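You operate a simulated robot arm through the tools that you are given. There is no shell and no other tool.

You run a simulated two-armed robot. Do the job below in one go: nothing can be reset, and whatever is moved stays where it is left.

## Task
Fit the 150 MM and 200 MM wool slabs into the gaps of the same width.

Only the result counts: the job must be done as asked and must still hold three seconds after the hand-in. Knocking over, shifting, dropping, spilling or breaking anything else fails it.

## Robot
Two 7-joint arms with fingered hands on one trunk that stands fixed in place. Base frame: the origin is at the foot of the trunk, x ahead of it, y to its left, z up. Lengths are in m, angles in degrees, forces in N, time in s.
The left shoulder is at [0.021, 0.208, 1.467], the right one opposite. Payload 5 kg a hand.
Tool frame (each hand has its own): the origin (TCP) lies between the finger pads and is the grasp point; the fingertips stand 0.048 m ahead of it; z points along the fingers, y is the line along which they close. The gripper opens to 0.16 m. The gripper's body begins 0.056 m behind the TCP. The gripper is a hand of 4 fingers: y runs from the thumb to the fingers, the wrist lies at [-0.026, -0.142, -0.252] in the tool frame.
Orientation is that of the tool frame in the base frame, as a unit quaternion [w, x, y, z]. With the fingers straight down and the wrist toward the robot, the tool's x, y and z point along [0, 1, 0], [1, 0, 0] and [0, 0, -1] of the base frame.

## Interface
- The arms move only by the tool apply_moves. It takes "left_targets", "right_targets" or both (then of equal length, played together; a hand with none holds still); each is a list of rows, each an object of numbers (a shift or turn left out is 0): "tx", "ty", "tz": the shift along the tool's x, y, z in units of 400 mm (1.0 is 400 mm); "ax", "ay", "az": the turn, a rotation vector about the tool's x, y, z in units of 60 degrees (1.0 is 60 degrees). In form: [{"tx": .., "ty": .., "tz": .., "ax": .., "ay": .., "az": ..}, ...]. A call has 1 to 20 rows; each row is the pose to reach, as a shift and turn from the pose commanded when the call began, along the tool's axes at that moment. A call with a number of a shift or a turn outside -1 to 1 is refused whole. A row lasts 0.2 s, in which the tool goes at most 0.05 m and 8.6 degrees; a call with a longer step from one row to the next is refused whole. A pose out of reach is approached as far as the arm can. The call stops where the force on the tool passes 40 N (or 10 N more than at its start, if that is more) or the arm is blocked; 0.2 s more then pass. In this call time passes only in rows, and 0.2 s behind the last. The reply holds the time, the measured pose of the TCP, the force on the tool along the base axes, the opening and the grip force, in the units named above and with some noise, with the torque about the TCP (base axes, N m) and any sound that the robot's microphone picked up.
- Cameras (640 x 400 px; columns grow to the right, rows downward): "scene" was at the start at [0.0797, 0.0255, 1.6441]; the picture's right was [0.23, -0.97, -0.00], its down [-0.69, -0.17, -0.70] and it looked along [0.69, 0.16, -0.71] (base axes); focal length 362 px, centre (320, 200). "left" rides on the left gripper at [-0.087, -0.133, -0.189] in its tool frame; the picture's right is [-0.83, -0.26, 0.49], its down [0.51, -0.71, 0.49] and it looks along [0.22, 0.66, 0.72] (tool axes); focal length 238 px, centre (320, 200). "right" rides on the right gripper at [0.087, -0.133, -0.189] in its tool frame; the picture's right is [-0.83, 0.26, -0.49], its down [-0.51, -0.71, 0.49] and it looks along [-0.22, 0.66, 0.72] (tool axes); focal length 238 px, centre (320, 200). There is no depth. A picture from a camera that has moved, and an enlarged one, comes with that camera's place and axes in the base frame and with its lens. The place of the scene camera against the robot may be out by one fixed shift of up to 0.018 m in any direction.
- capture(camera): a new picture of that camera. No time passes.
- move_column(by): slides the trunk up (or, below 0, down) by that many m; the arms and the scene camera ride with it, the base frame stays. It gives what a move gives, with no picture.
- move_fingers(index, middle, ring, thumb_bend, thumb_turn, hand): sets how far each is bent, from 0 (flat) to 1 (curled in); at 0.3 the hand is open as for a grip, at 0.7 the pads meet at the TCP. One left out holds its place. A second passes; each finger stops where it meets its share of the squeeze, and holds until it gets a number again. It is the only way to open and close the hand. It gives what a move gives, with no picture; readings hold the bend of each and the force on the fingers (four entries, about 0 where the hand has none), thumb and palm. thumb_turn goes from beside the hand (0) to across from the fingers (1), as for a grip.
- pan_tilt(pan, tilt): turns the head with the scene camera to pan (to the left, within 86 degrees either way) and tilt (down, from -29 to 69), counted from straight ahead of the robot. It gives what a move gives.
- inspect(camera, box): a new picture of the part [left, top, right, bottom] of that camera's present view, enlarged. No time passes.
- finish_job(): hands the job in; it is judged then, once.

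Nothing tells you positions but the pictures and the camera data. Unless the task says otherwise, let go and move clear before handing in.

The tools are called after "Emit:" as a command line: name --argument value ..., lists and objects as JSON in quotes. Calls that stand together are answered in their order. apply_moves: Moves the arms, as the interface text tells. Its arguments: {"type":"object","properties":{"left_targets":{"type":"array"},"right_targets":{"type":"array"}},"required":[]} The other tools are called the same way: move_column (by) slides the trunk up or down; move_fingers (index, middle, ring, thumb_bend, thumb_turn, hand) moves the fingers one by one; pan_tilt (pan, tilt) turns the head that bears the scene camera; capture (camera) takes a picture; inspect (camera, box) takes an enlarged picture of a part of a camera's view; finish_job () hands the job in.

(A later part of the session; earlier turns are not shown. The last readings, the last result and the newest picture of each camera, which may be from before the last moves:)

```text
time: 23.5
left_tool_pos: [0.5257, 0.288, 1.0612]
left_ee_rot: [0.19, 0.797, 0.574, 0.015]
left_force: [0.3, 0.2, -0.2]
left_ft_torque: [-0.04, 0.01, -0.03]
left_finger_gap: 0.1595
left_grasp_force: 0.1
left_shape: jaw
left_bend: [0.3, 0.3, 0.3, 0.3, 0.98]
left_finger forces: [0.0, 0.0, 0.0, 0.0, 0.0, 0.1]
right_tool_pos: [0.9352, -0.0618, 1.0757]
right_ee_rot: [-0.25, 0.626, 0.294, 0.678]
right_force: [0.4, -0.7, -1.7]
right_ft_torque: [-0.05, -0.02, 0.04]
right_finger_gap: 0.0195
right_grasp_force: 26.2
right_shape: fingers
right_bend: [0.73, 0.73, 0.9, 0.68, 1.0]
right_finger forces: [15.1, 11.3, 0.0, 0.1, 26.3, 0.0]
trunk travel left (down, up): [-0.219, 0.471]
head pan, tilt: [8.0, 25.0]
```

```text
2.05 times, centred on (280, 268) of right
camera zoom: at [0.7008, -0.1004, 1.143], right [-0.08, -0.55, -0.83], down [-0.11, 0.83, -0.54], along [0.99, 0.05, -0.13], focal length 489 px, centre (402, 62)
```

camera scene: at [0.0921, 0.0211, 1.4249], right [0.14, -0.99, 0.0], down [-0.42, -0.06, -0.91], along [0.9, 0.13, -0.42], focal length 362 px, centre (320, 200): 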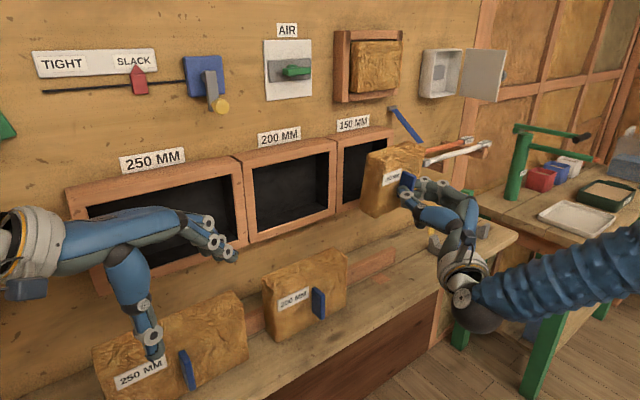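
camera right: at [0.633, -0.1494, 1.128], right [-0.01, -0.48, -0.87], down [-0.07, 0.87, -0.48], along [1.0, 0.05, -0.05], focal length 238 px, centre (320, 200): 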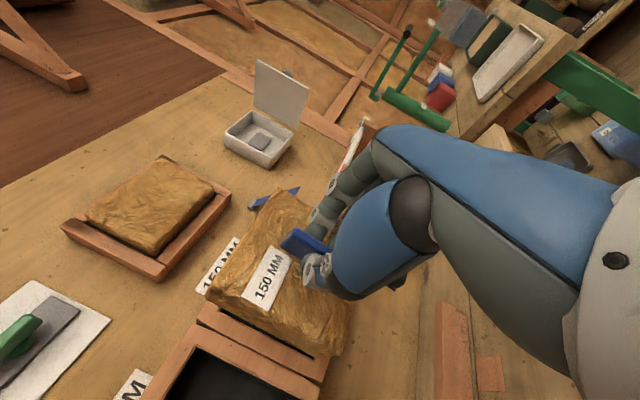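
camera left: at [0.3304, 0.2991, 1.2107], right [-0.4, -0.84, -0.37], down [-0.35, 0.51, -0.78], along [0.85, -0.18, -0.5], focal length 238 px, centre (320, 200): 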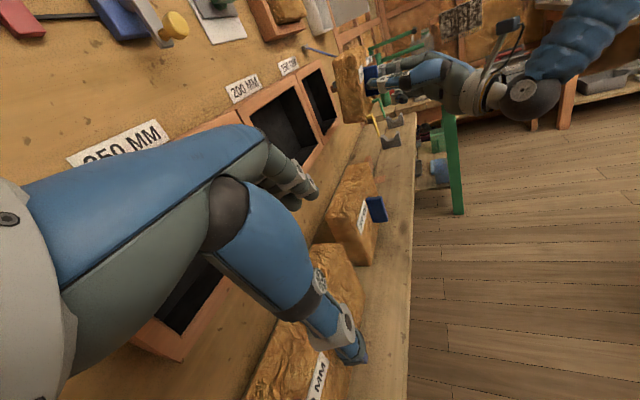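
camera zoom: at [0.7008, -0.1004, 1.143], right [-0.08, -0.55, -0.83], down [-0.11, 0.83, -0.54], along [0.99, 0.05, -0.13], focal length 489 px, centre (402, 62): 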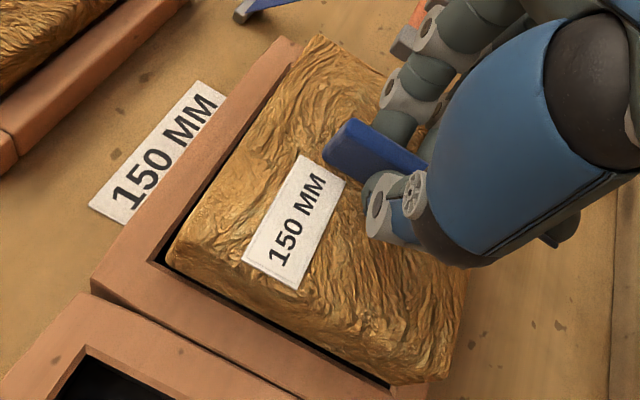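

The slab is square in front of the opening with a dark margin visible at the top and left. I enlarge these margins to judge the remaining offsets.

Emit:
inspect --camera "right" --box '[225, 180, 305, 310]'

Emit:
inspect --camera "right" --box '[240, 290, 360, 365]'

Emit:
inspect --camera "scene" --box '[370, 130, 445, 175]'

Emit:
inspect --camera "scene" --box '[370, 180, 445, 225]'

Emit:
inspect --camera "left" --box '[310, 60, 370, 140]'

```text
3.08 times, centred on (265, 245) of right
camera zoom: at [0.7008, -0.1004, 1.143], right [-0.08, -0.55, -0.83], down [-0.11, 0.83, -0.54], along [0.99, 0.05, -0.13], focal length 733 px, centre (489, 62)
```

zoom: 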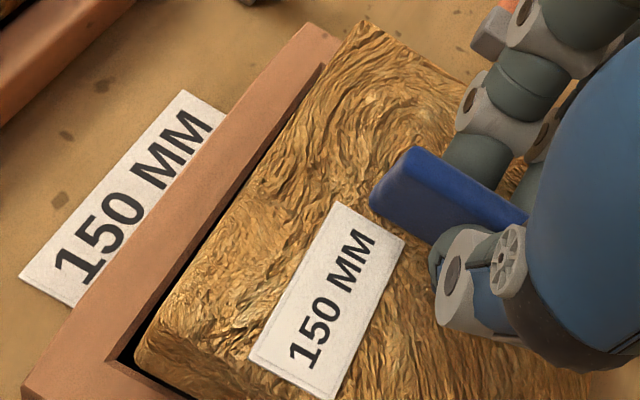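

```text
5.33 times, centred on (300, 328) of right
camera zoom: at [0.7008, -0.1004, 1.143], right [-0.08, -0.55, -0.83], down [-0.11, 0.83, -0.54], along [0.99, 0.05, -0.13], focal length 1271 px, centre (427, -480)
```

zoom: 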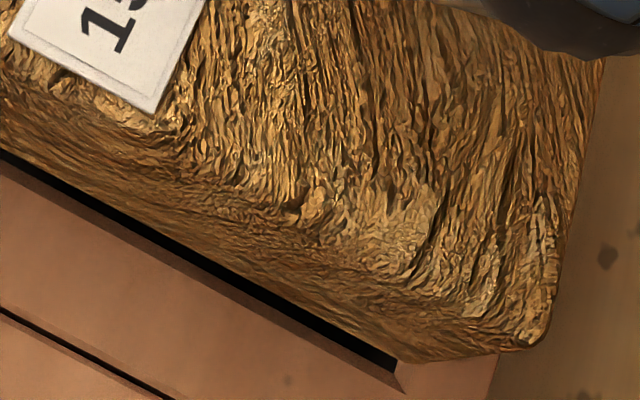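

```text
8.53 times, centred on (408, 152) of scene
camera zoom: at [0.0925, 0.02, 1.4249], right [0.14, -0.99, 0.0], down [-0.42, -0.06, -0.91], along [0.9, 0.13, -0.42], focal length 3090 px, centre (-427, 605)
```

zoom: 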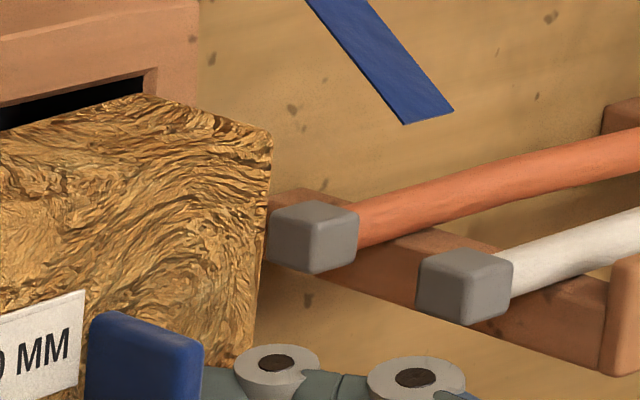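

```text
8.53 times, centred on (408, 202) of scene
camera zoom: at [0.0925, 0.02, 1.4249], right [0.14, -0.99, 0.0], down [-0.42, -0.06, -0.91], along [0.9, 0.13, -0.42], focal length 3090 px, centre (-427, 179)
```

zoom: 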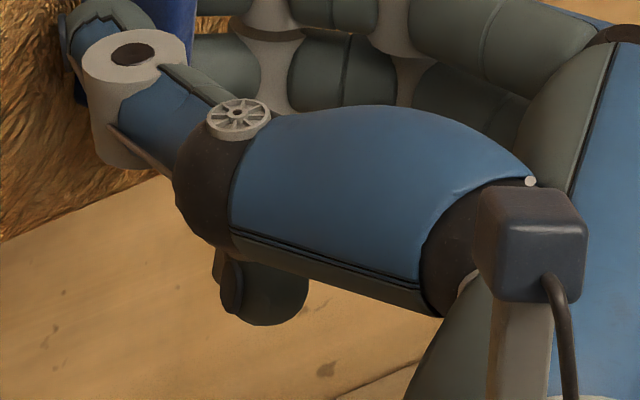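

```text
5.00 times, centred on (340, 100) of left
camera zoom: at [0.3309, 0.2978, 1.2109], right [-0.4, -0.84, -0.37], down [-0.35, 0.52, -0.78], along [0.84, -0.18, -0.5], focal length 1192 px, centre (220, 700)
```

zoom: 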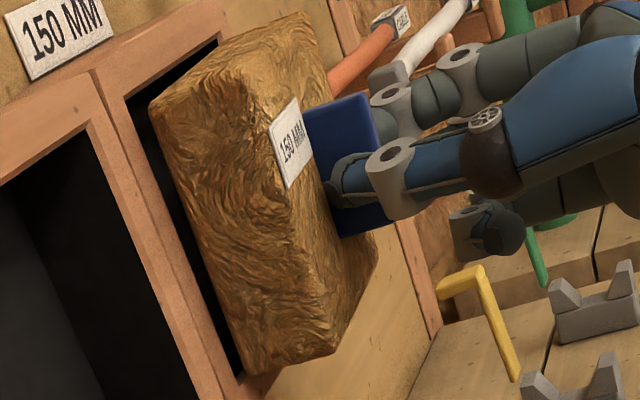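

Emit:
inspect --camera "right" --box '[185, 280, 235, 312]'

Emit:
inspect --camera "right" --box '[250, 185, 300, 217]'

Emit:
inspect --camera "right" --box '[285, 340, 335, 372]'

Emit:
inspect --camera "scene" --box '[375, 130, 405, 150]'

Emit:
inspect --camera "scene" --box '[335, 140, 365, 160]'

Emit:
inspect --camera "scene" --box '[335, 190, 375, 216]'

```text
12.50 times, centred on (210, 296) of right
camera zoom: at [0.7008, -0.1004, 1.143], right [-0.08, -0.55, -0.83], down [-0.11, 0.83, -0.54], along [0.99, 0.05, -0.13], focal length 2979 px, centre (1695, -1000)
```

zoom: 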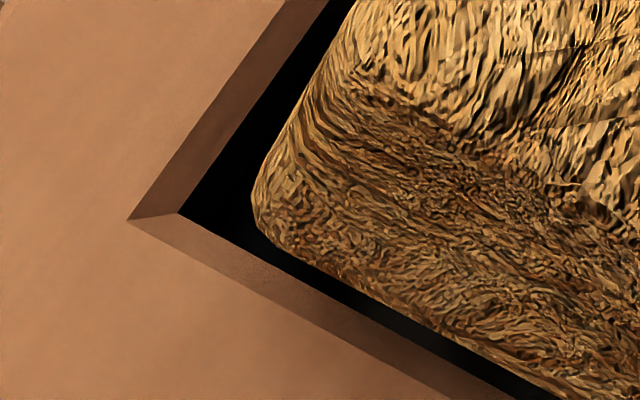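

```text
12.50 times, centred on (275, 201) of right
camera zoom: at [0.7008, -0.1004, 1.143], right [-0.08, -0.55, -0.83], down [-0.11, 0.83, -0.54], along [0.99, 0.05, -0.13], focal length 2979 px, centre (882, 188)
```

zoom: 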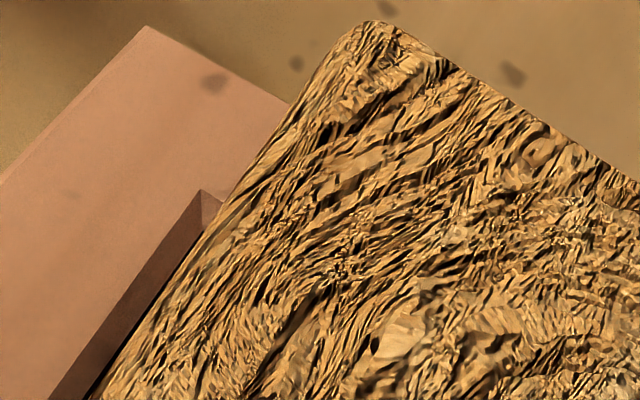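

```text
12.50 times, centred on (310, 356) of right
camera zoom: at [0.7008, -0.1004, 1.143], right [-0.08, -0.55, -0.83], down [-0.11, 0.83, -0.54], along [0.99, 0.05, -0.13], focal length 2979 px, centre (445, -1750)
```

zoom: 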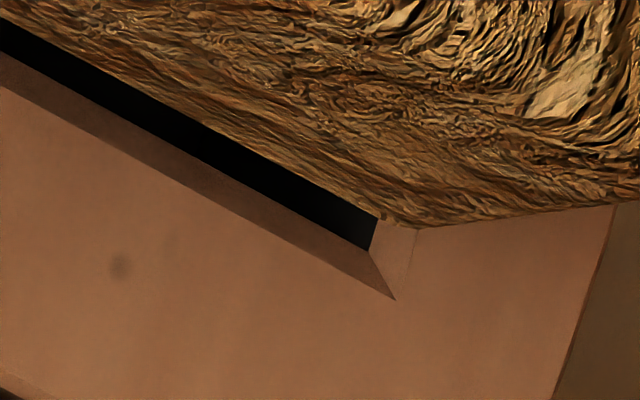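

```text
16.00 times, centred on (390, 140) of scene
camera zoom: at [0.0925, 0.02, 1.4249], right [0.14, -0.99, 0.0], down [-0.42, -0.06, -0.91], along [0.9, 0.13, -0.42], focal length 5795 px, centre (-800, 1160)
```

zoom: 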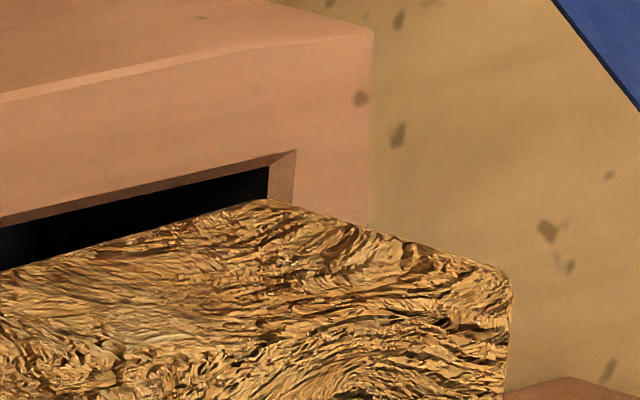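

```text
16.00 times, centred on (350, 150) of scene
camera zoom: at [0.0925, 0.02, 1.4249], right [0.14, -0.99, 0.0], down [-0.42, -0.06, -0.91], along [0.9, 0.13, -0.42], focal length 5795 px, centre (-160, 1000)
```

zoom: 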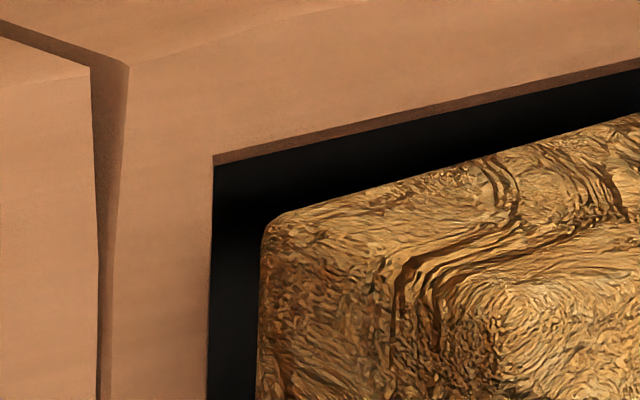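

```text
15.38 times, centred on (355, 203) of scene
camera zoom: at [0.0925, 0.02, 1.4249], right [0.14, -0.99, 0.0], down [-0.42, -0.06, -0.91], along [0.9, 0.13, -0.42], focal length 5572 px, centre (-218, 154)
```

zoom: 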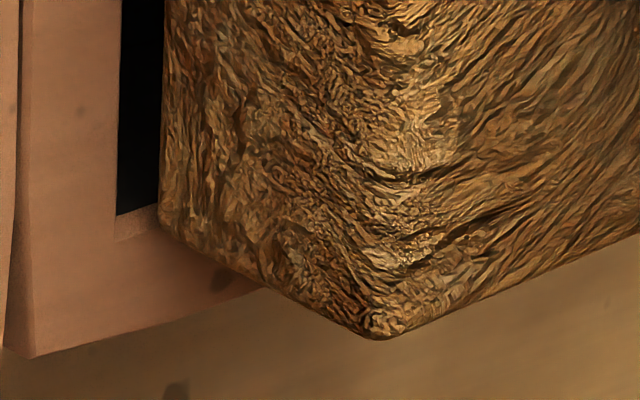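

The opening has a bevelled lead-in; its straight part is ~154–157 mm wide, while the slab is about 146 mm. The slab needs to go about 6–7 mm to the right and roll ~1° clockwise; I apply that and re-check margins.

Emit:
apply_moves --right_targets '[{"tx": -0.0014, "ty": 0.0165, "az": 0.013}]'

Emit:
inspect --camera "right" --box '[185, 280, 235, 312]'

Emit:
inspect --camera "right" --box '[285, 340, 335, 372]'

Emit:
inspect --camera "scene" --box '[375, 130, 405, 150]'

Emit:
inspect --camera "scene" --box '[335, 140, 365, 160]'

Emit:
inspect --camera "scene" --box '[335, 190, 375, 216]'

```text
time: 23.9
left_tool_pos: [0.5257, 0.2884, 1.0604]
left_ee_rot: [0.189, 0.797, 0.574, 0.015]
left_force: [0.2, 0.0, -0.1]
left_ft_torque: [-0.02, -0.01, -0.03]
left_finger_gap: 0.1595
left_grasp_force: 0.0
left_shape: jaw
left_bend: [0.3, 0.3, 0.3, 0.3, 0.98]
left_finger forces: [0.0, 0.0, 0.0, 0.1, 0.0, 0.0]
right_tool_pos: [0.9414, -0.0659, 1.0754]
right_ee_rot: [-0.255, 0.628, 0.29, 0.675]
right_force: [0.3, 0.9, -2.0]
right_ft_torque: [-0.06, 0.04, 0.03]
right_finger_gap: 0.0197
right_grasp_force: 25.9
right_shape: fingers
right_bend: [0.73, 0.73, 0.9, 0.68, 1.0]
right_finger forces: [15.1, 11.4, 0.0, 0.0, 26.4, 0.0]
trunk travel left (down, up): [-0.219, 0.471]
head pan, tilt: [8.0, 25.0]
```

```text
12.50 times, centred on (210, 296) of right
camera zoom: at [0.7061, -0.1062, 1.145], right [-0.09, -0.54, -0.83], down [-0.12, 0.84, -0.53], along [0.99, 0.05, -0.14], focal length 2979 px, centre (1695, -1000)
```

zoom: 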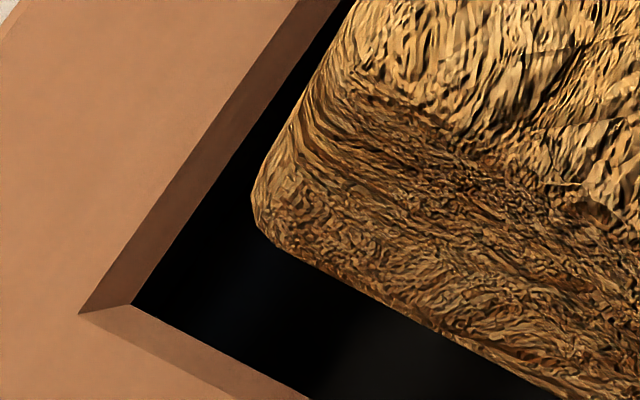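

```text
12.50 times, centred on (310, 356) of right
camera zoom: at [0.7061, -0.1062, 1.145], right [-0.09, -0.54, -0.83], down [-0.12, 0.84, -0.53], along [0.99, 0.05, -0.14], focal length 2979 px, centre (445, -1750)
```

zoom: 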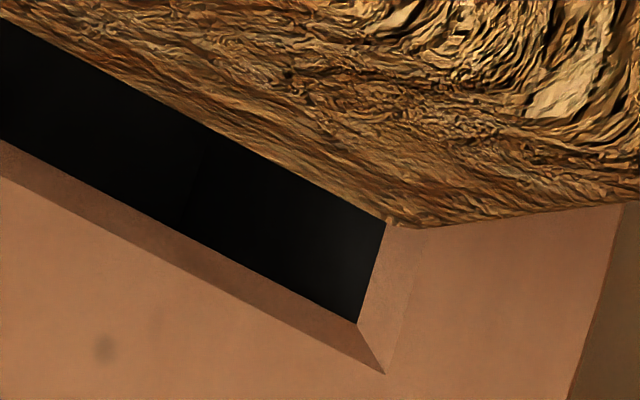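

```text
16.00 times, centred on (390, 140) of scene
camera zoom: at [0.0924, 0.0196, 1.425], right [0.14, -0.99, 0.0], down [-0.42, -0.06, -0.91], along [0.9, 0.13, -0.42], focal length 5795 px, centre (-800, 1160)
```

zoom: 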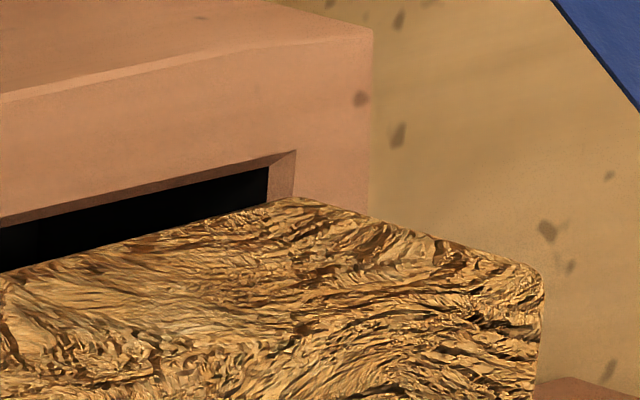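

```text
16.00 times, centred on (350, 150) of scene
camera zoom: at [0.0924, 0.0196, 1.425], right [0.14, -0.99, 0.0], down [-0.42, -0.06, -0.91], along [0.9, 0.13, -0.42], focal length 5795 px, centre (-160, 1000)
```

zoom: 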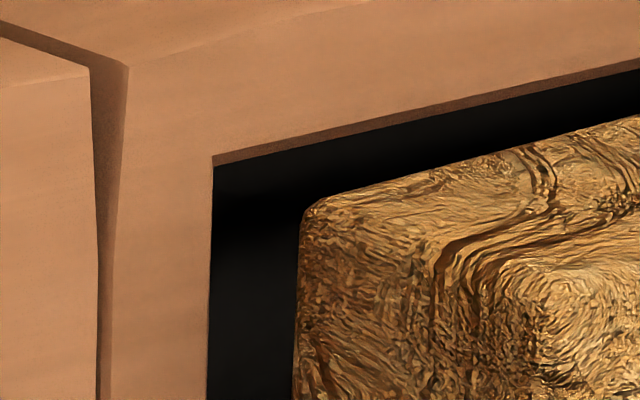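

```text
15.38 times, centred on (355, 203) of scene
camera zoom: at [0.0924, 0.0196, 1.425], right [0.14, -0.99, 0.0], down [-0.42, -0.06, -0.91], along [0.9, 0.13, -0.42], focal length 5572 px, centre (-218, 154)
```

zoom: 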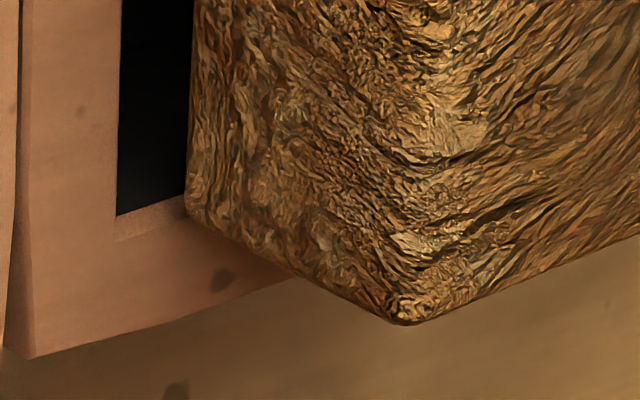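

Margins are now roughly balanced on both sides (about 4–7 mm), with the slab a millimetre high. I lower it 1 mm, trim the roll slightly and start pushing it in gently by 30 mm.

Emit:
apply_moves --right_targets '[{"tx": -0.003, "az": 0.01}, {"tx": -0.004, "tz": 0.025, "az": 0.01}, {"tx": -0.0051, "tz": 0.05, "az": 0.01}, {"tx": -0.0062, "ty": 0.0004, "tz": 0.0749, "az": 0.01}]'

Emit:
inspect --camera "right" --box '[180, 170, 380, 365]'

Emit:
inspect --camera "scene" --box '[325, 110, 425, 222]'

Emit:
inspect --camera "left" --box '[290, 50, 370, 140]'

```text
time: 24.9
left_tool_pos: [0.5261, 0.2888, 1.0623]
left_ee_rot: [0.191, 0.796, 0.574, 0.015]
left_force: [0.3, 1.7, -0.9]
left_ft_torque: [-0.17, -0.04, -0.04]
left_finger_gap: 0.1596
left_grasp_force: 0.1
left_shape: jaw
left_bend: [0.3, 0.3, 0.3, 0.3, 0.98]
left_finger forces: [0.0, 0.1, 0.0, 0.0, 0.0, 0.0]
right_tool_pos: [0.9642, -0.0523, 1.077]
right_ee_rot: [-0.255, 0.63, 0.284, 0.677]
right_force: [-11.7, -6.1, 0.6]
right_ft_torque: [-0.2, -0.09, 0.55]
right_finger_gap: 0.0191
right_grasp_force: 31.7
right_shape: fingers
right_bend: [0.74, 0.74, 0.9, 0.67, 1.0]
right_finger forces: [22.1, 10.3, 0.0, 0.0, 31.1, 0.1]
trunk travel left (down, up): [-0.219, 0.471]
head pan, tilt: [8.0, 25.0]
```

```text
2.05 times, centred on (280, 268) of right
camera zoom: at [0.7297, -0.0908, 1.1472], right [-0.1, -0.54, -0.84], down [-0.11, 0.84, -0.53], along [0.99, 0.04, -0.14], focal length 489 px, centre (402, 62)
```

zoom: 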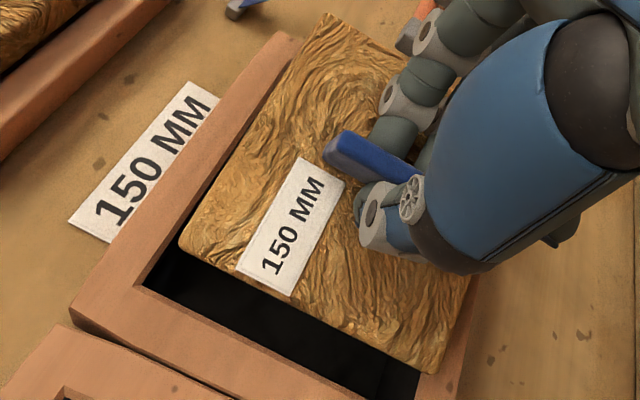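

```text
3.57 times, centred on (375, 166) of scene
camera zoom: at [0.0906, 0.0207, 1.425], right [0.14, -0.99, 0.0], down [-0.42, -0.06, -0.91], along [0.9, 0.13, -0.42], focal length 1293 px, centre (124, 321)
```

zoom: 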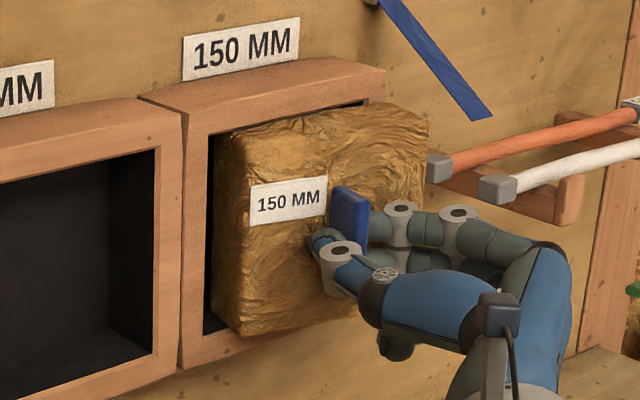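

```text
4.44 times, centred on (330, 95) of left
camera zoom: at [0.3301, 0.2982, 1.2112], right [-0.4, -0.84, -0.37], down [-0.35, 0.52, -0.78], along [0.85, -0.18, -0.5], focal length 1059 px, centre (276, 667)
```

zoom: 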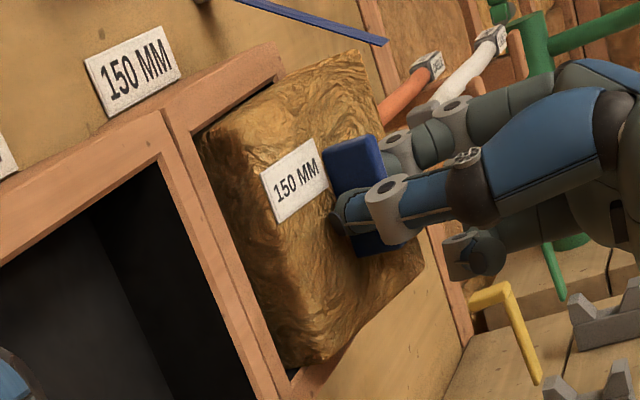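

The slab's right side caught on the frame and it yawed a little, so I was too far right. I back off and re-measure.

Emit:
apply_moves --right_targets '[{"tx": 0.001, "tz": -0.025}, {"tx": 0.0021, "tz": -0.05}, {"tx": 0.003, "tz": -0.075}]'

Emit:
inspect --camera "right" --box '[180, 170, 380, 365]'

Emit:
inspect --camera "scene" --box '[325, 110, 425, 222]'

Emit:
inspect --camera "left" --box '[290, 50, 370, 140]'

```text
time: 25.7
left_tool_pos: [0.5265, 0.2888, 1.0608]
left_ee_rot: [0.19, 0.796, 0.574, 0.015]
left_force: [-0.7, 0.5, 1.1]
left_ft_torque: [-0.01, -0.02, 0.0]
left_finger_gap: 0.1596
left_grasp_force: 0.0
left_shape: jaw
left_bend: [0.3, 0.3, 0.3, 0.3, 0.98]
left_finger forces: [0.0, 0.0, 0.0, 0.0, 0.0, 0.1]
right_tool_pos: [0.9408, -0.0667, 1.0772]
right_ee_rot: [-0.258, 0.629, 0.287, 0.675]
right_force: [-0.5, 0.3, 0.1]
right_ft_torque: [-0.08, 0.07, -0.02]
right_finger_gap: 0.0193
right_grasp_force: 26.4
right_shape: fingers
right_bend: [0.74, 0.73, 0.9, 0.68, 1.0]
right_finger forces: [15.6, 10.3, 0.2, 0.1, 27.0, 0.1]
trunk travel left (down, up): [-0.219, 0.471]
head pan, tilt: [8.0, 25.0]
```

```text
2.05 times, centred on (280, 268) of right
camera zoom: at [0.7072, -0.1074, 1.1466], right [-0.09, -0.54, -0.84], down [-0.12, 0.84, -0.53], along [0.99, 0.05, -0.15], focal length 489 px, centre (402, 62)
```

zoom: 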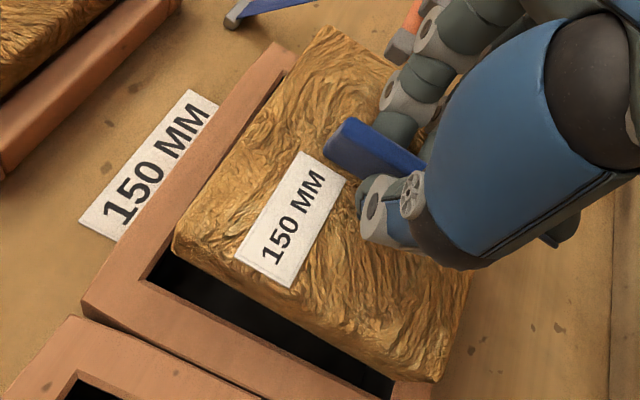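

```text
3.57 times, centred on (375, 166) of scene
camera zoom: at [0.0917, 0.0196, 1.425], right [0.14, -0.99, 0.0], down [-0.42, -0.06, -0.91], along [0.9, 0.13, -0.42], focal length 1293 px, centre (124, 321)
```

zoom: 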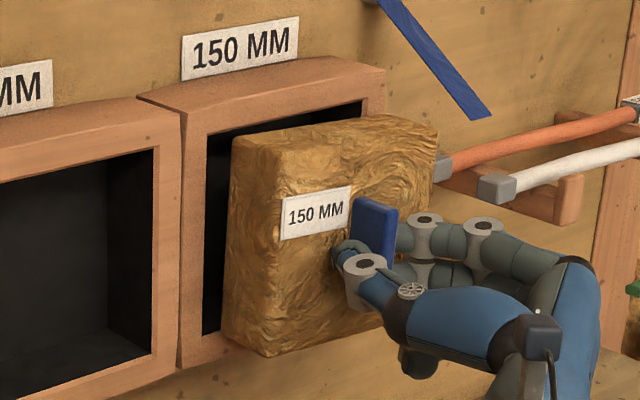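

```text
4.44 times, centred on (330, 95) of left
camera zoom: at [0.3302, 0.2976, 1.2113], right [-0.4, -0.84, -0.37], down [-0.35, 0.52, -0.78], along [0.85, -0.18, -0.5], focal length 1059 px, centre (276, 667)
```

zoom: 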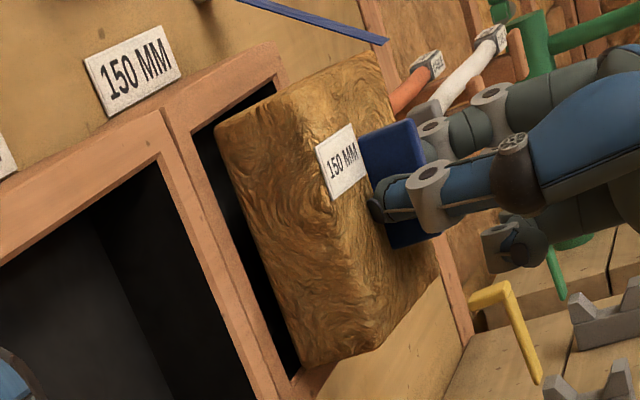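

The slab shifted a few degrees in the grip. I'll take it back to its spot on the shelf, square it there against shelf and rear batten, and regrasp higher so all three fingers hold.

Emit:
apply_moves --right_targets '[{"tx": 0.005, "tz": -0.11}, {"tx": 0.0098, "tz": -0.22}, {"tx": -0.08, "ty": -0.02, "tz": -0.224, "ax": -0.002, "ay": -0.01, "az": 0.015}, {"tx": -0.17, "ty": -0.04, "tz": -0.228, "ax": -0.004, "ay": -0.02, "az": 0.03}, {"tx": -0.26, "ty": -0.06, "tz": -0.232, "ax": -0.006, "ay": -0.03, "az": 0.045}, {"tx": -0.3533, "ty": -0.08, "tz": -0.2355, "ax": -0.007, "ay": -0.042, "az": 0.06}]'

Emit:
inspect --camera "left" --box '[310, 60, 450, 180]'

Emit:
inspect --camera "scene" --box '[330, 180, 490, 300]'

Emit:
capture --camera "right"

```text
time: 27.1
left_tool_pos: [0.5268, 0.2884, 1.0609]
left_ee_rot: [0.189, 0.797, 0.574, 0.016]
left_force: [-0.4, -0.6, -0.5]
left_ft_torque: [0.01, 0.06, -0.01]
left_finger_gap: 0.1594
left_grasp_force: 0.0
left_shape: jaw
left_bend: [0.3, 0.3, 0.3, 0.3, 0.98]
left_finger forces: [0.0, 0.0, 0.0, 0.0, 0.0, 0.0]
right_tool_pos: [0.8657, -0.1125, 0.9294]
right_ee_rot: [-0.27, 0.653, 0.27, 0.654]
right_force: [1.3, -1.4, 0.6]
right_ft_torque: [-0.19, 0.17, 0.11]
right_finger_gap: 0.0195
right_grasp_force: 26.4
right_shape: fingers
right_bend: [0.74, 0.73, 0.9, 0.68, 1.0]
right_finger forces: [15.3, 10.4, 0.0, 0.0, 26.6, 0.1]
trunk travel left (down, up): [-0.219, 0.471]
head pan, tilt: [8.0, 25.0]
```

```text
3.33 times, centred on (380, 120) of left
camera zoom: at [0.331, 0.2971, 1.211], right [-0.4, -0.84, -0.37], down [-0.35, 0.52, -0.78], along [0.84, -0.18, -0.5], focal length 794 px, centre (120, 467)
```

zoom: 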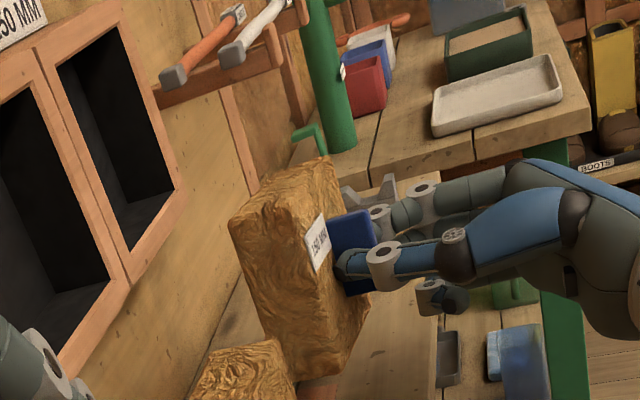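

```text
3.33 times, centred on (410, 240) of scene
camera zoom: at [0.0926, 0.0192, 1.4249], right [0.14, -0.99, 0.0], down [-0.42, -0.06, -0.91], along [0.9, 0.13, -0.42], focal length 1207 px, centre (20, 67)
```

zoom: 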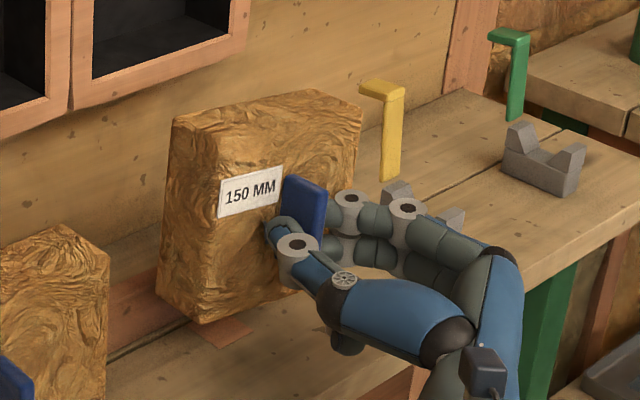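

```text
taken
camera right: at [0.6379, -0.1528, 1.0161], right [-0.16, -0.53, -0.83], down [-0.15, 0.85, -0.51], along [0.97, 0.05, -0.22], focal length 238 px, centre (320, 200)
```

right: 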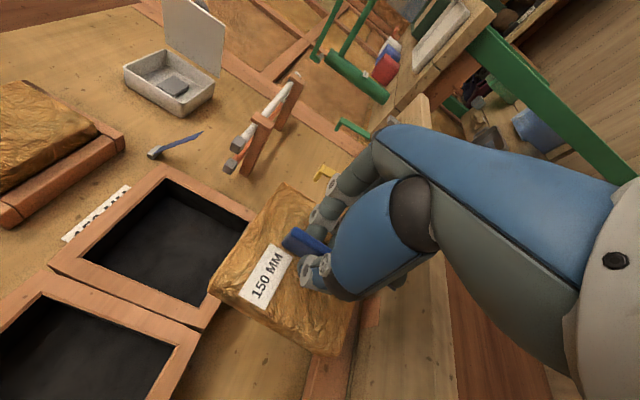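

The hand is back in its nominal orientation above the original spot. I lower the slab until it meets the shelf.

Emit:
apply_moves --right_targets '[{"tx": -0.04}, {"tx": -0.08}, {"tx": -0.11}, {"tx": -0.125}]'

Emit:
apply_moves --right_targets '[{"tx": -0.008}, {"tx": -0.016}]'

Emit:
inspect --camera "scene" --box '[330, 180, 490, 300]'

Emit:
inspect --camera "left" --box '[330, 90, 430, 190]'

```text
time: 28.1
left_tool_pos: [0.5244, 0.2888, 1.0622]
left_ee_rot: [0.189, 0.796, 0.575, 0.015]
left_force: [0.7, 0.3, 0.1]
left_ft_torque: [0.05, -0.02, 0.01]
left_finger_gap: 0.1597
left_grasp_force: 0.1
left_shape: jaw
left_bend: [0.3, 0.3, 0.3, 0.3, 0.98]
left_finger forces: [0.0, 0.1, 0.0, 0.0, 0.0, 0.0]
right_tool_pos: [0.8627, -0.1114, 0.8796]
right_ee_rot: [-0.27, 0.653, 0.27, 0.654]
right_force: [0.0, -0.5, -0.2]
right_ft_torque: [-0.09, 0.02, 0.01]
right_finger_gap: 0.0194
right_grasp_force: 26.4
right_shape: fingers
right_bend: [0.74, 0.73, 0.9, 0.68, 1.0]
right_finger forces: [14.9, 10.5, 0.0, 0.0, 26.9, 0.0]
trunk travel left (down, up): [-0.219, 0.471]
head pan, tilt: [8.0, 25.0]
```

```text
time: 28.7
left_tool_pos: [0.5256, 0.2883, 1.061]
left_ee_rot: [0.189, 0.796, 0.575, 0.016]
left_force: [0.0, -0.7, -0.6]
left_ft_torque: [-0.02, 0.02, 0.01]
left_finger_gap: 0.1596
left_grasp_force: 0.2
left_shape: jaw
left_bend: [0.3, 0.3, 0.3, 0.3, 0.98]
left_finger forces: [0.0, 0.0, 0.0, 0.0, 0.0, 0.0]
right_tool_pos: [0.8635, -0.1128, 0.8734]
right_ee_rot: [-0.27, 0.653, 0.27, 0.654]
right_force: [-1.1, 0.3, 1.9]
right_ft_torque: [0.04, -0.27, 0.05]
right_finger_gap: 0.019
right_grasp_force: 25.8
right_shape: fingers
right_bend: [0.74, 0.73, 0.9, 0.68, 1.0]
right_finger forces: [13.0, 11.1, 0.0, 0.1, 27.5, 0.0]
trunk travel left (down, up): [-0.219, 0.471]
head pan, tilt: [8.0, 25.0]
```

```text
3.33 times, centred on (410, 240) of scene
camera zoom: at [0.0916, 0.0196, 1.4251], right [0.14, -0.99, 0.0], down [-0.42, -0.06, -0.91], along [0.9, 0.13, -0.42], focal length 1207 px, centre (20, 67)
```

zoom: 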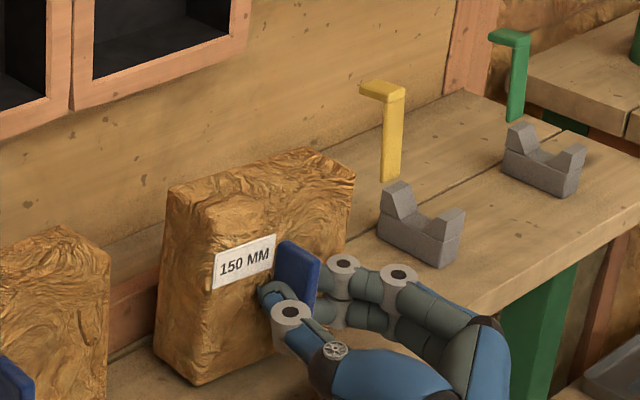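

```text
4.00 times, centred on (380, 140) of left
camera zoom: at [0.3301, 0.2975, 1.2113], right [-0.4, -0.84, -0.37], down [-0.35, 0.52, -0.78], along [0.85, -0.18, -0.5], focal length 953 px, centre (80, 440)
```

zoom: 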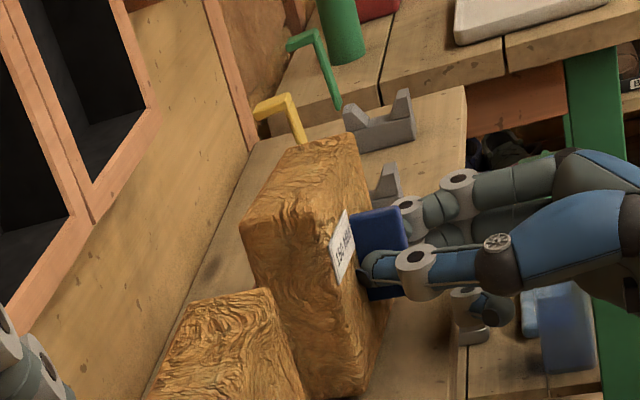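

The slab touches the shelf. I press it down slightly and slide it back until it meets the batten so it squares up.

Emit:
apply_moves --right_targets '[{"tx": -0.005}, {"tx": -0.005, "tz": 0.015}, {"tx": -0.005, "tz": 0.03}]'

Emit:
apply_moves --right_targets '[{"tz": 0.01}, {"tz": 0.02}]'

Emit:
inspect --camera "scene" --box '[330, 180, 490, 300]'

Emit:
inspect --camera "right" --box '[180, 170, 380, 365]'

```text
time: 29.5
left_tool_pos: [0.526, 0.2883, 1.0623]
left_ee_rot: [0.188, 0.797, 0.574, 0.016]
left_force: [-0.4, 0.7, 0.4]
left_ft_torque: [-0.03, 0.0, -0.01]
left_finger_gap: 0.1596
left_grasp_force: 0.0
left_shape: jaw
left_bend: [0.3, 0.3, 0.3, 0.3, 0.98]
left_finger forces: [0.0, 0.0, 0.0, 0.0, 0.0, 0.0]
right_tool_pos: [0.8712, -0.1047, 0.8699]
right_ee_rot: [-0.27, 0.654, 0.27, 0.653]
right_force: [-0.8, -0.6, 3.0]
right_ft_torque: [-0.11, -0.2, -0.11]
right_finger_gap: 0.0187
right_grasp_force: 25.9
right_shape: fingers
right_bend: [0.74, 0.73, 0.9, 0.68, 1.0]
right_finger forces: [12.6, 13.5, 0.2, 0.0, 26.4, 0.1]
trunk travel left (down, up): [-0.219, 0.471]
head pan, tilt: [8.0, 25.0]
```

```text
time: 30.1
left_tool_pos: [0.5256, 0.2882, 1.0614]
left_ee_rot: [0.189, 0.797, 0.574, 0.015]
left_force: [-0.1, -0.1, -0.7]
left_ft_torque: [0.02, 0.0, 0.04]
left_finger_gap: 0.1595
left_grasp_force: 0.2
left_shape: jaw
left_bend: [0.3, 0.3, 0.3, 0.3, 0.98]
left_finger forces: [0.0, 0.0, 0.0, 0.1, 0.0, 0.0]
right_tool_pos: [0.8759, -0.099, 0.8708]
right_ee_rot: [-0.271, 0.654, 0.27, 0.653]
right_force: [-1.5, -0.4, 3.3]
right_ft_torque: [-0.02, -0.22, -0.12]
right_finger_gap: 0.0187
right_grasp_force: 26.0
right_shape: fingers
right_bend: [0.74, 0.73, 0.9, 0.68, 1.0]
right_finger forces: [12.5, 13.2, 0.1, 0.0, 27.1, 0.0]
trunk travel left (down, up): [-0.219, 0.471]
head pan, tilt: [8.0, 25.0]
```

```text
3.33 times, centred on (410, 240) of scene
camera zoom: at [0.0917, 0.0195, 1.425], right [0.14, -0.99, 0.0], down [-0.42, -0.06, -0.91], along [0.9, 0.13, -0.42], focal length 1207 px, centre (20, 67)
```

zoom: 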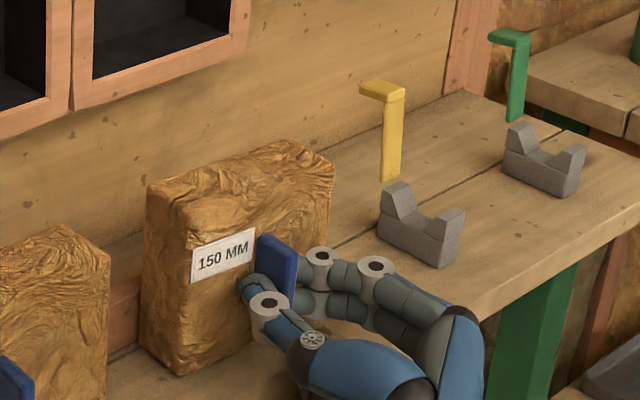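

```text
2.05 times, centred on (280, 268) of right
camera zoom: at [0.6487, -0.1385, 0.958], right [-0.16, -0.53, -0.83], down [-0.15, 0.85, -0.51], along [0.97, 0.05, -0.22], focal length 489 px, centre (402, 62)
```

zoom: 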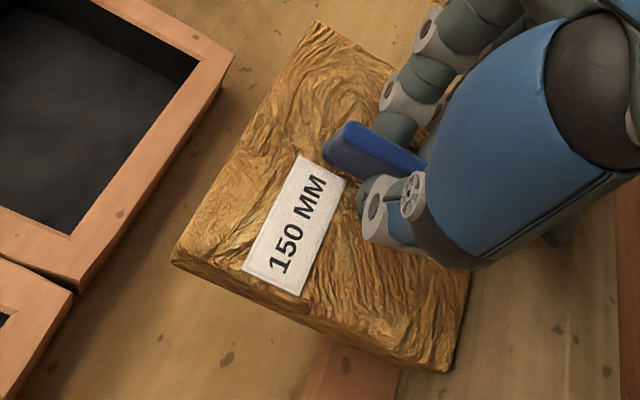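

Emit:
apply_moves --right_targets '[{"tz": 0.01}, {"tz": 0.02}, {"tz": 0.03}]'

Emit:
inspect --camera "scene" --box '[330, 180, 490, 300]'

Emit:
inspect --camera "left" --box '[320, 90, 440, 200]'

```text
time: 30.8
left_tool_pos: [0.523, 0.287, 1.0645]
left_ee_rot: [0.191, 0.796, 0.574, 0.017]
left_force: [-0.8, 0.3, 0.1]
left_ft_torque: [0.01, -0.02, -0.02]
left_finger_gap: 0.1598
left_grasp_force: 0.1
left_shape: jaw
left_bend: [0.3, 0.3, 0.3, 0.3, 0.97]
left_finger forces: [0.0, 0.0, 0.0, 0.0, 0.0, 0.0]
right_tool_pos: [0.8792, -0.096, 0.8693]
right_ee_rot: [-0.269, 0.653, 0.269, 0.655]
right_force: [-36.7, -23.5, 11.7]
right_ft_torque: [0.26, -0.81, 1.47]
right_finger_gap: 0.0187
right_grasp_force: 45.0
right_shape: fingers
right_bend: [0.74, 0.73, 0.9, 0.69, 1.0]
right_finger forces: [11.9, 13.8, 0.0, 0.0, 64.5, 0.1]
trunk travel left (down, up): [-0.219, 0.471]
head pan, tilt: [8.0, 25.0]
stopped in row 3 (right hand): the force on the tool passed its limit at 49 N (the readings are from after the stop); the commanded pose is now the measured one
```

```text
3.33 times, centred on (410, 240) of scene
camera zoom: at [0.0876, 0.0174, 1.4254], right [0.14, -0.99, 0.0], down [-0.42, -0.06, -0.91], along [0.9, 0.12, -0.42], focal length 1207 px, centre (20, 67)
```

zoom: 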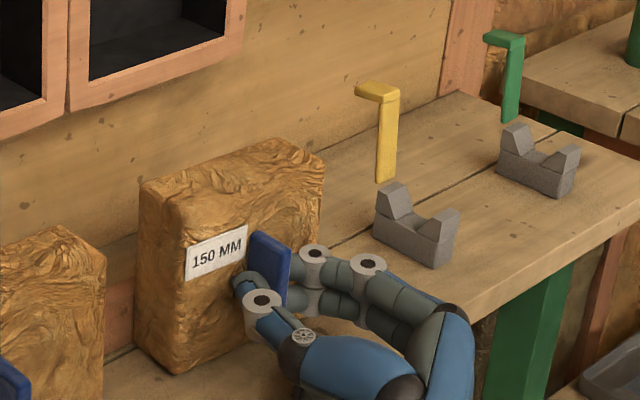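

```text
3.64 times, centred on (380, 145) of left
camera zoom: at [0.327, 0.2966, 1.2128], right [-0.4, -0.84, -0.37], down [-0.35, 0.52, -0.78], along [0.85, -0.18, -0.5], focal length 867 px, centre (102, 400)
```

zoom: 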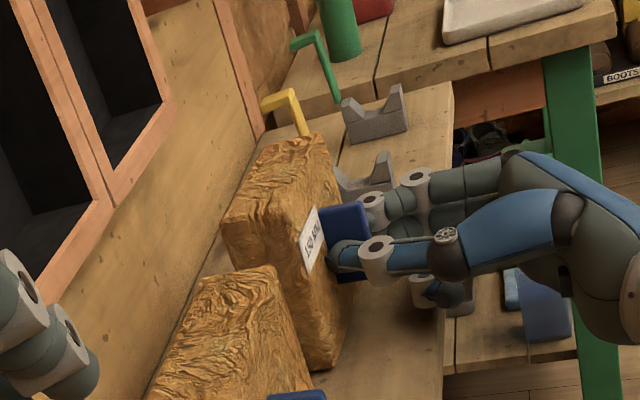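

The slab met the batten firmly. I ease off a few millimetres, release, and look at how it stands before regrasping.

Emit:
apply_moves --right_targets '[{"tz": -0.012}]'

Emit:
move_fingers --hand "right" --index 0.6 --middle 0.6 --ring 0.6 --thumb_bend 0.58

Emit:
inspect --camera "scene" --box '[350, 210, 450, 290]'

Emit:
inspect --camera "left" --box '[340, 100, 430, 180]'

Emit:
inspect --camera "right" --box '[180, 170, 380, 365]'

```text
time: 31.2
left_tool_pos: [0.5247, 0.2883, 1.062]
left_ee_rot: [0.19, 0.795, 0.576, 0.015]
left_force: [0.2, 0.8, -0.2]
left_ft_torque: [-0.03, 0.02, -0.01]
left_finger_gap: 0.1596
left_grasp_force: 0.0
left_shape: jaw
left_bend: [0.3, 0.3, 0.3, 0.3, 0.97]
left_finger forces: [0.0, 0.1, 0.1, 0.1, 0.0, 0.0]
right_tool_pos: [0.8793, -0.0964, 0.8712]
right_ee_rot: [-0.27, 0.653, 0.269, 0.654]
right_force: [-6.6, -11.2, 7.9]
right_ft_torque: [0.05, -0.43, 0.17]
right_finger_gap: 0.0188
right_grasp_force: 31.3
right_shape: fingers
right_bend: [0.74, 0.73, 0.9, 0.69, 1.0]
right_finger forces: [14.4, 14.9, 0.1, 0.0, 34.3, 0.1]
trunk travel left (down, up): [-0.219, 0.471]
head pan, tilt: [8.0, 25.0]
```

```text
time: 32.2
left_tool_pos: [0.5242, 0.2871, 1.064]
left_ee_rot: [0.191, 0.796, 0.574, 0.016]
left_force: [-0.4, 0.8, 0.4]
left_ft_torque: [0.0, -0.04, 0.02]
left_finger_gap: 0.16
left_grasp_force: 0.0
left_shape: jaw
left_bend: [0.3, 0.3, 0.3, 0.3, 0.97]
left_finger forces: [0.0, 0.0, 0.0, 0.1, 0.0, 0.2]
right_tool_pos: [0.8767, -0.0991, 0.8682]
right_ee_rot: [-0.269, 0.655, 0.27, 0.653]
right_force: [-30.1, -17.7, -0.3]
right_ft_torque: [0.14, -0.13, -0.18]
right_finger_gap: 0.0421
right_grasp_force: 17.1
right_shape: fingers
right_bend: [0.71, 0.63, 0.6, 0.57, 1.0]
right_finger forces: [22.7, 10.9, 0.7, 0.1, 0.0, 0.0]
trunk travel left (down, up): [-0.219, 0.471]
head pan, tilt: [8.0, 25.0]
```

```text
5.00 times, centred on (400, 250) of scene
camera zoom: at [0.0896, 0.0181, 1.4251], right [0.14, -0.99, 0.0], down [-0.42, -0.06, -0.91], along [0.9, 0.13, -0.42], focal length 1811 px, centre (-80, -50)
```

zoom: 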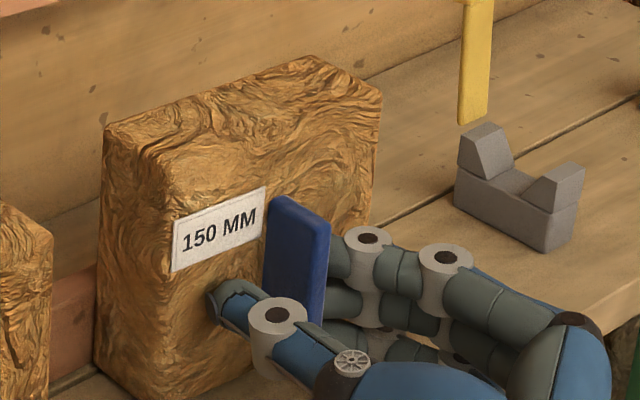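

```text
5.00 times, centred on (385, 140) of left
camera zoom: at [0.3284, 0.2966, 1.2122], right [-0.4, -0.84, -0.37], down [-0.35, 0.52, -0.78], along [0.85, -0.18, -0.5], focal length 1192 px, centre (-5, 500)
```

zoom: 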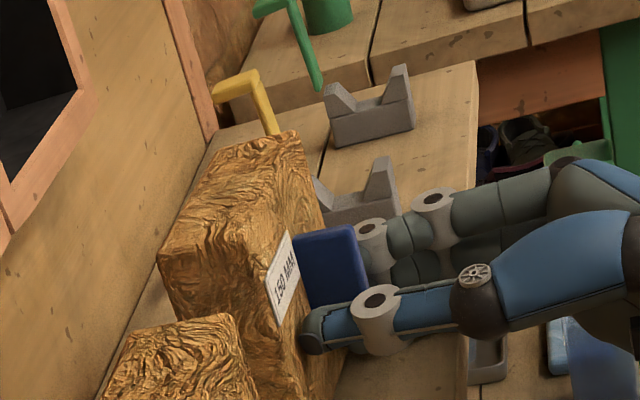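

```text
2.05 times, centred on (280, 268) of right
camera zoom: at [0.6491, -0.1377, 0.9562], right [-0.17, -0.53, -0.83], down [-0.15, 0.85, -0.51], along [0.97, 0.04, -0.22], focal length 489 px, centre (402, 62)
```

zoom: 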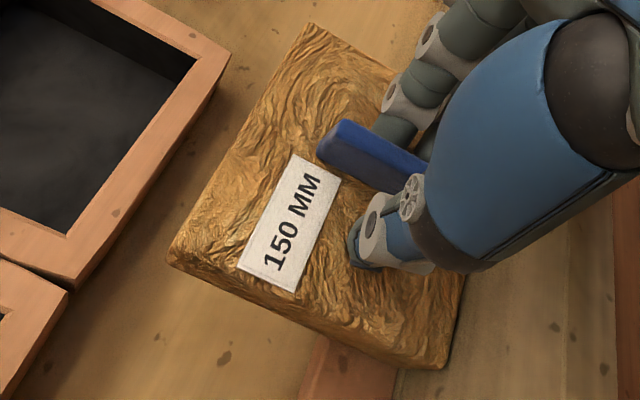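

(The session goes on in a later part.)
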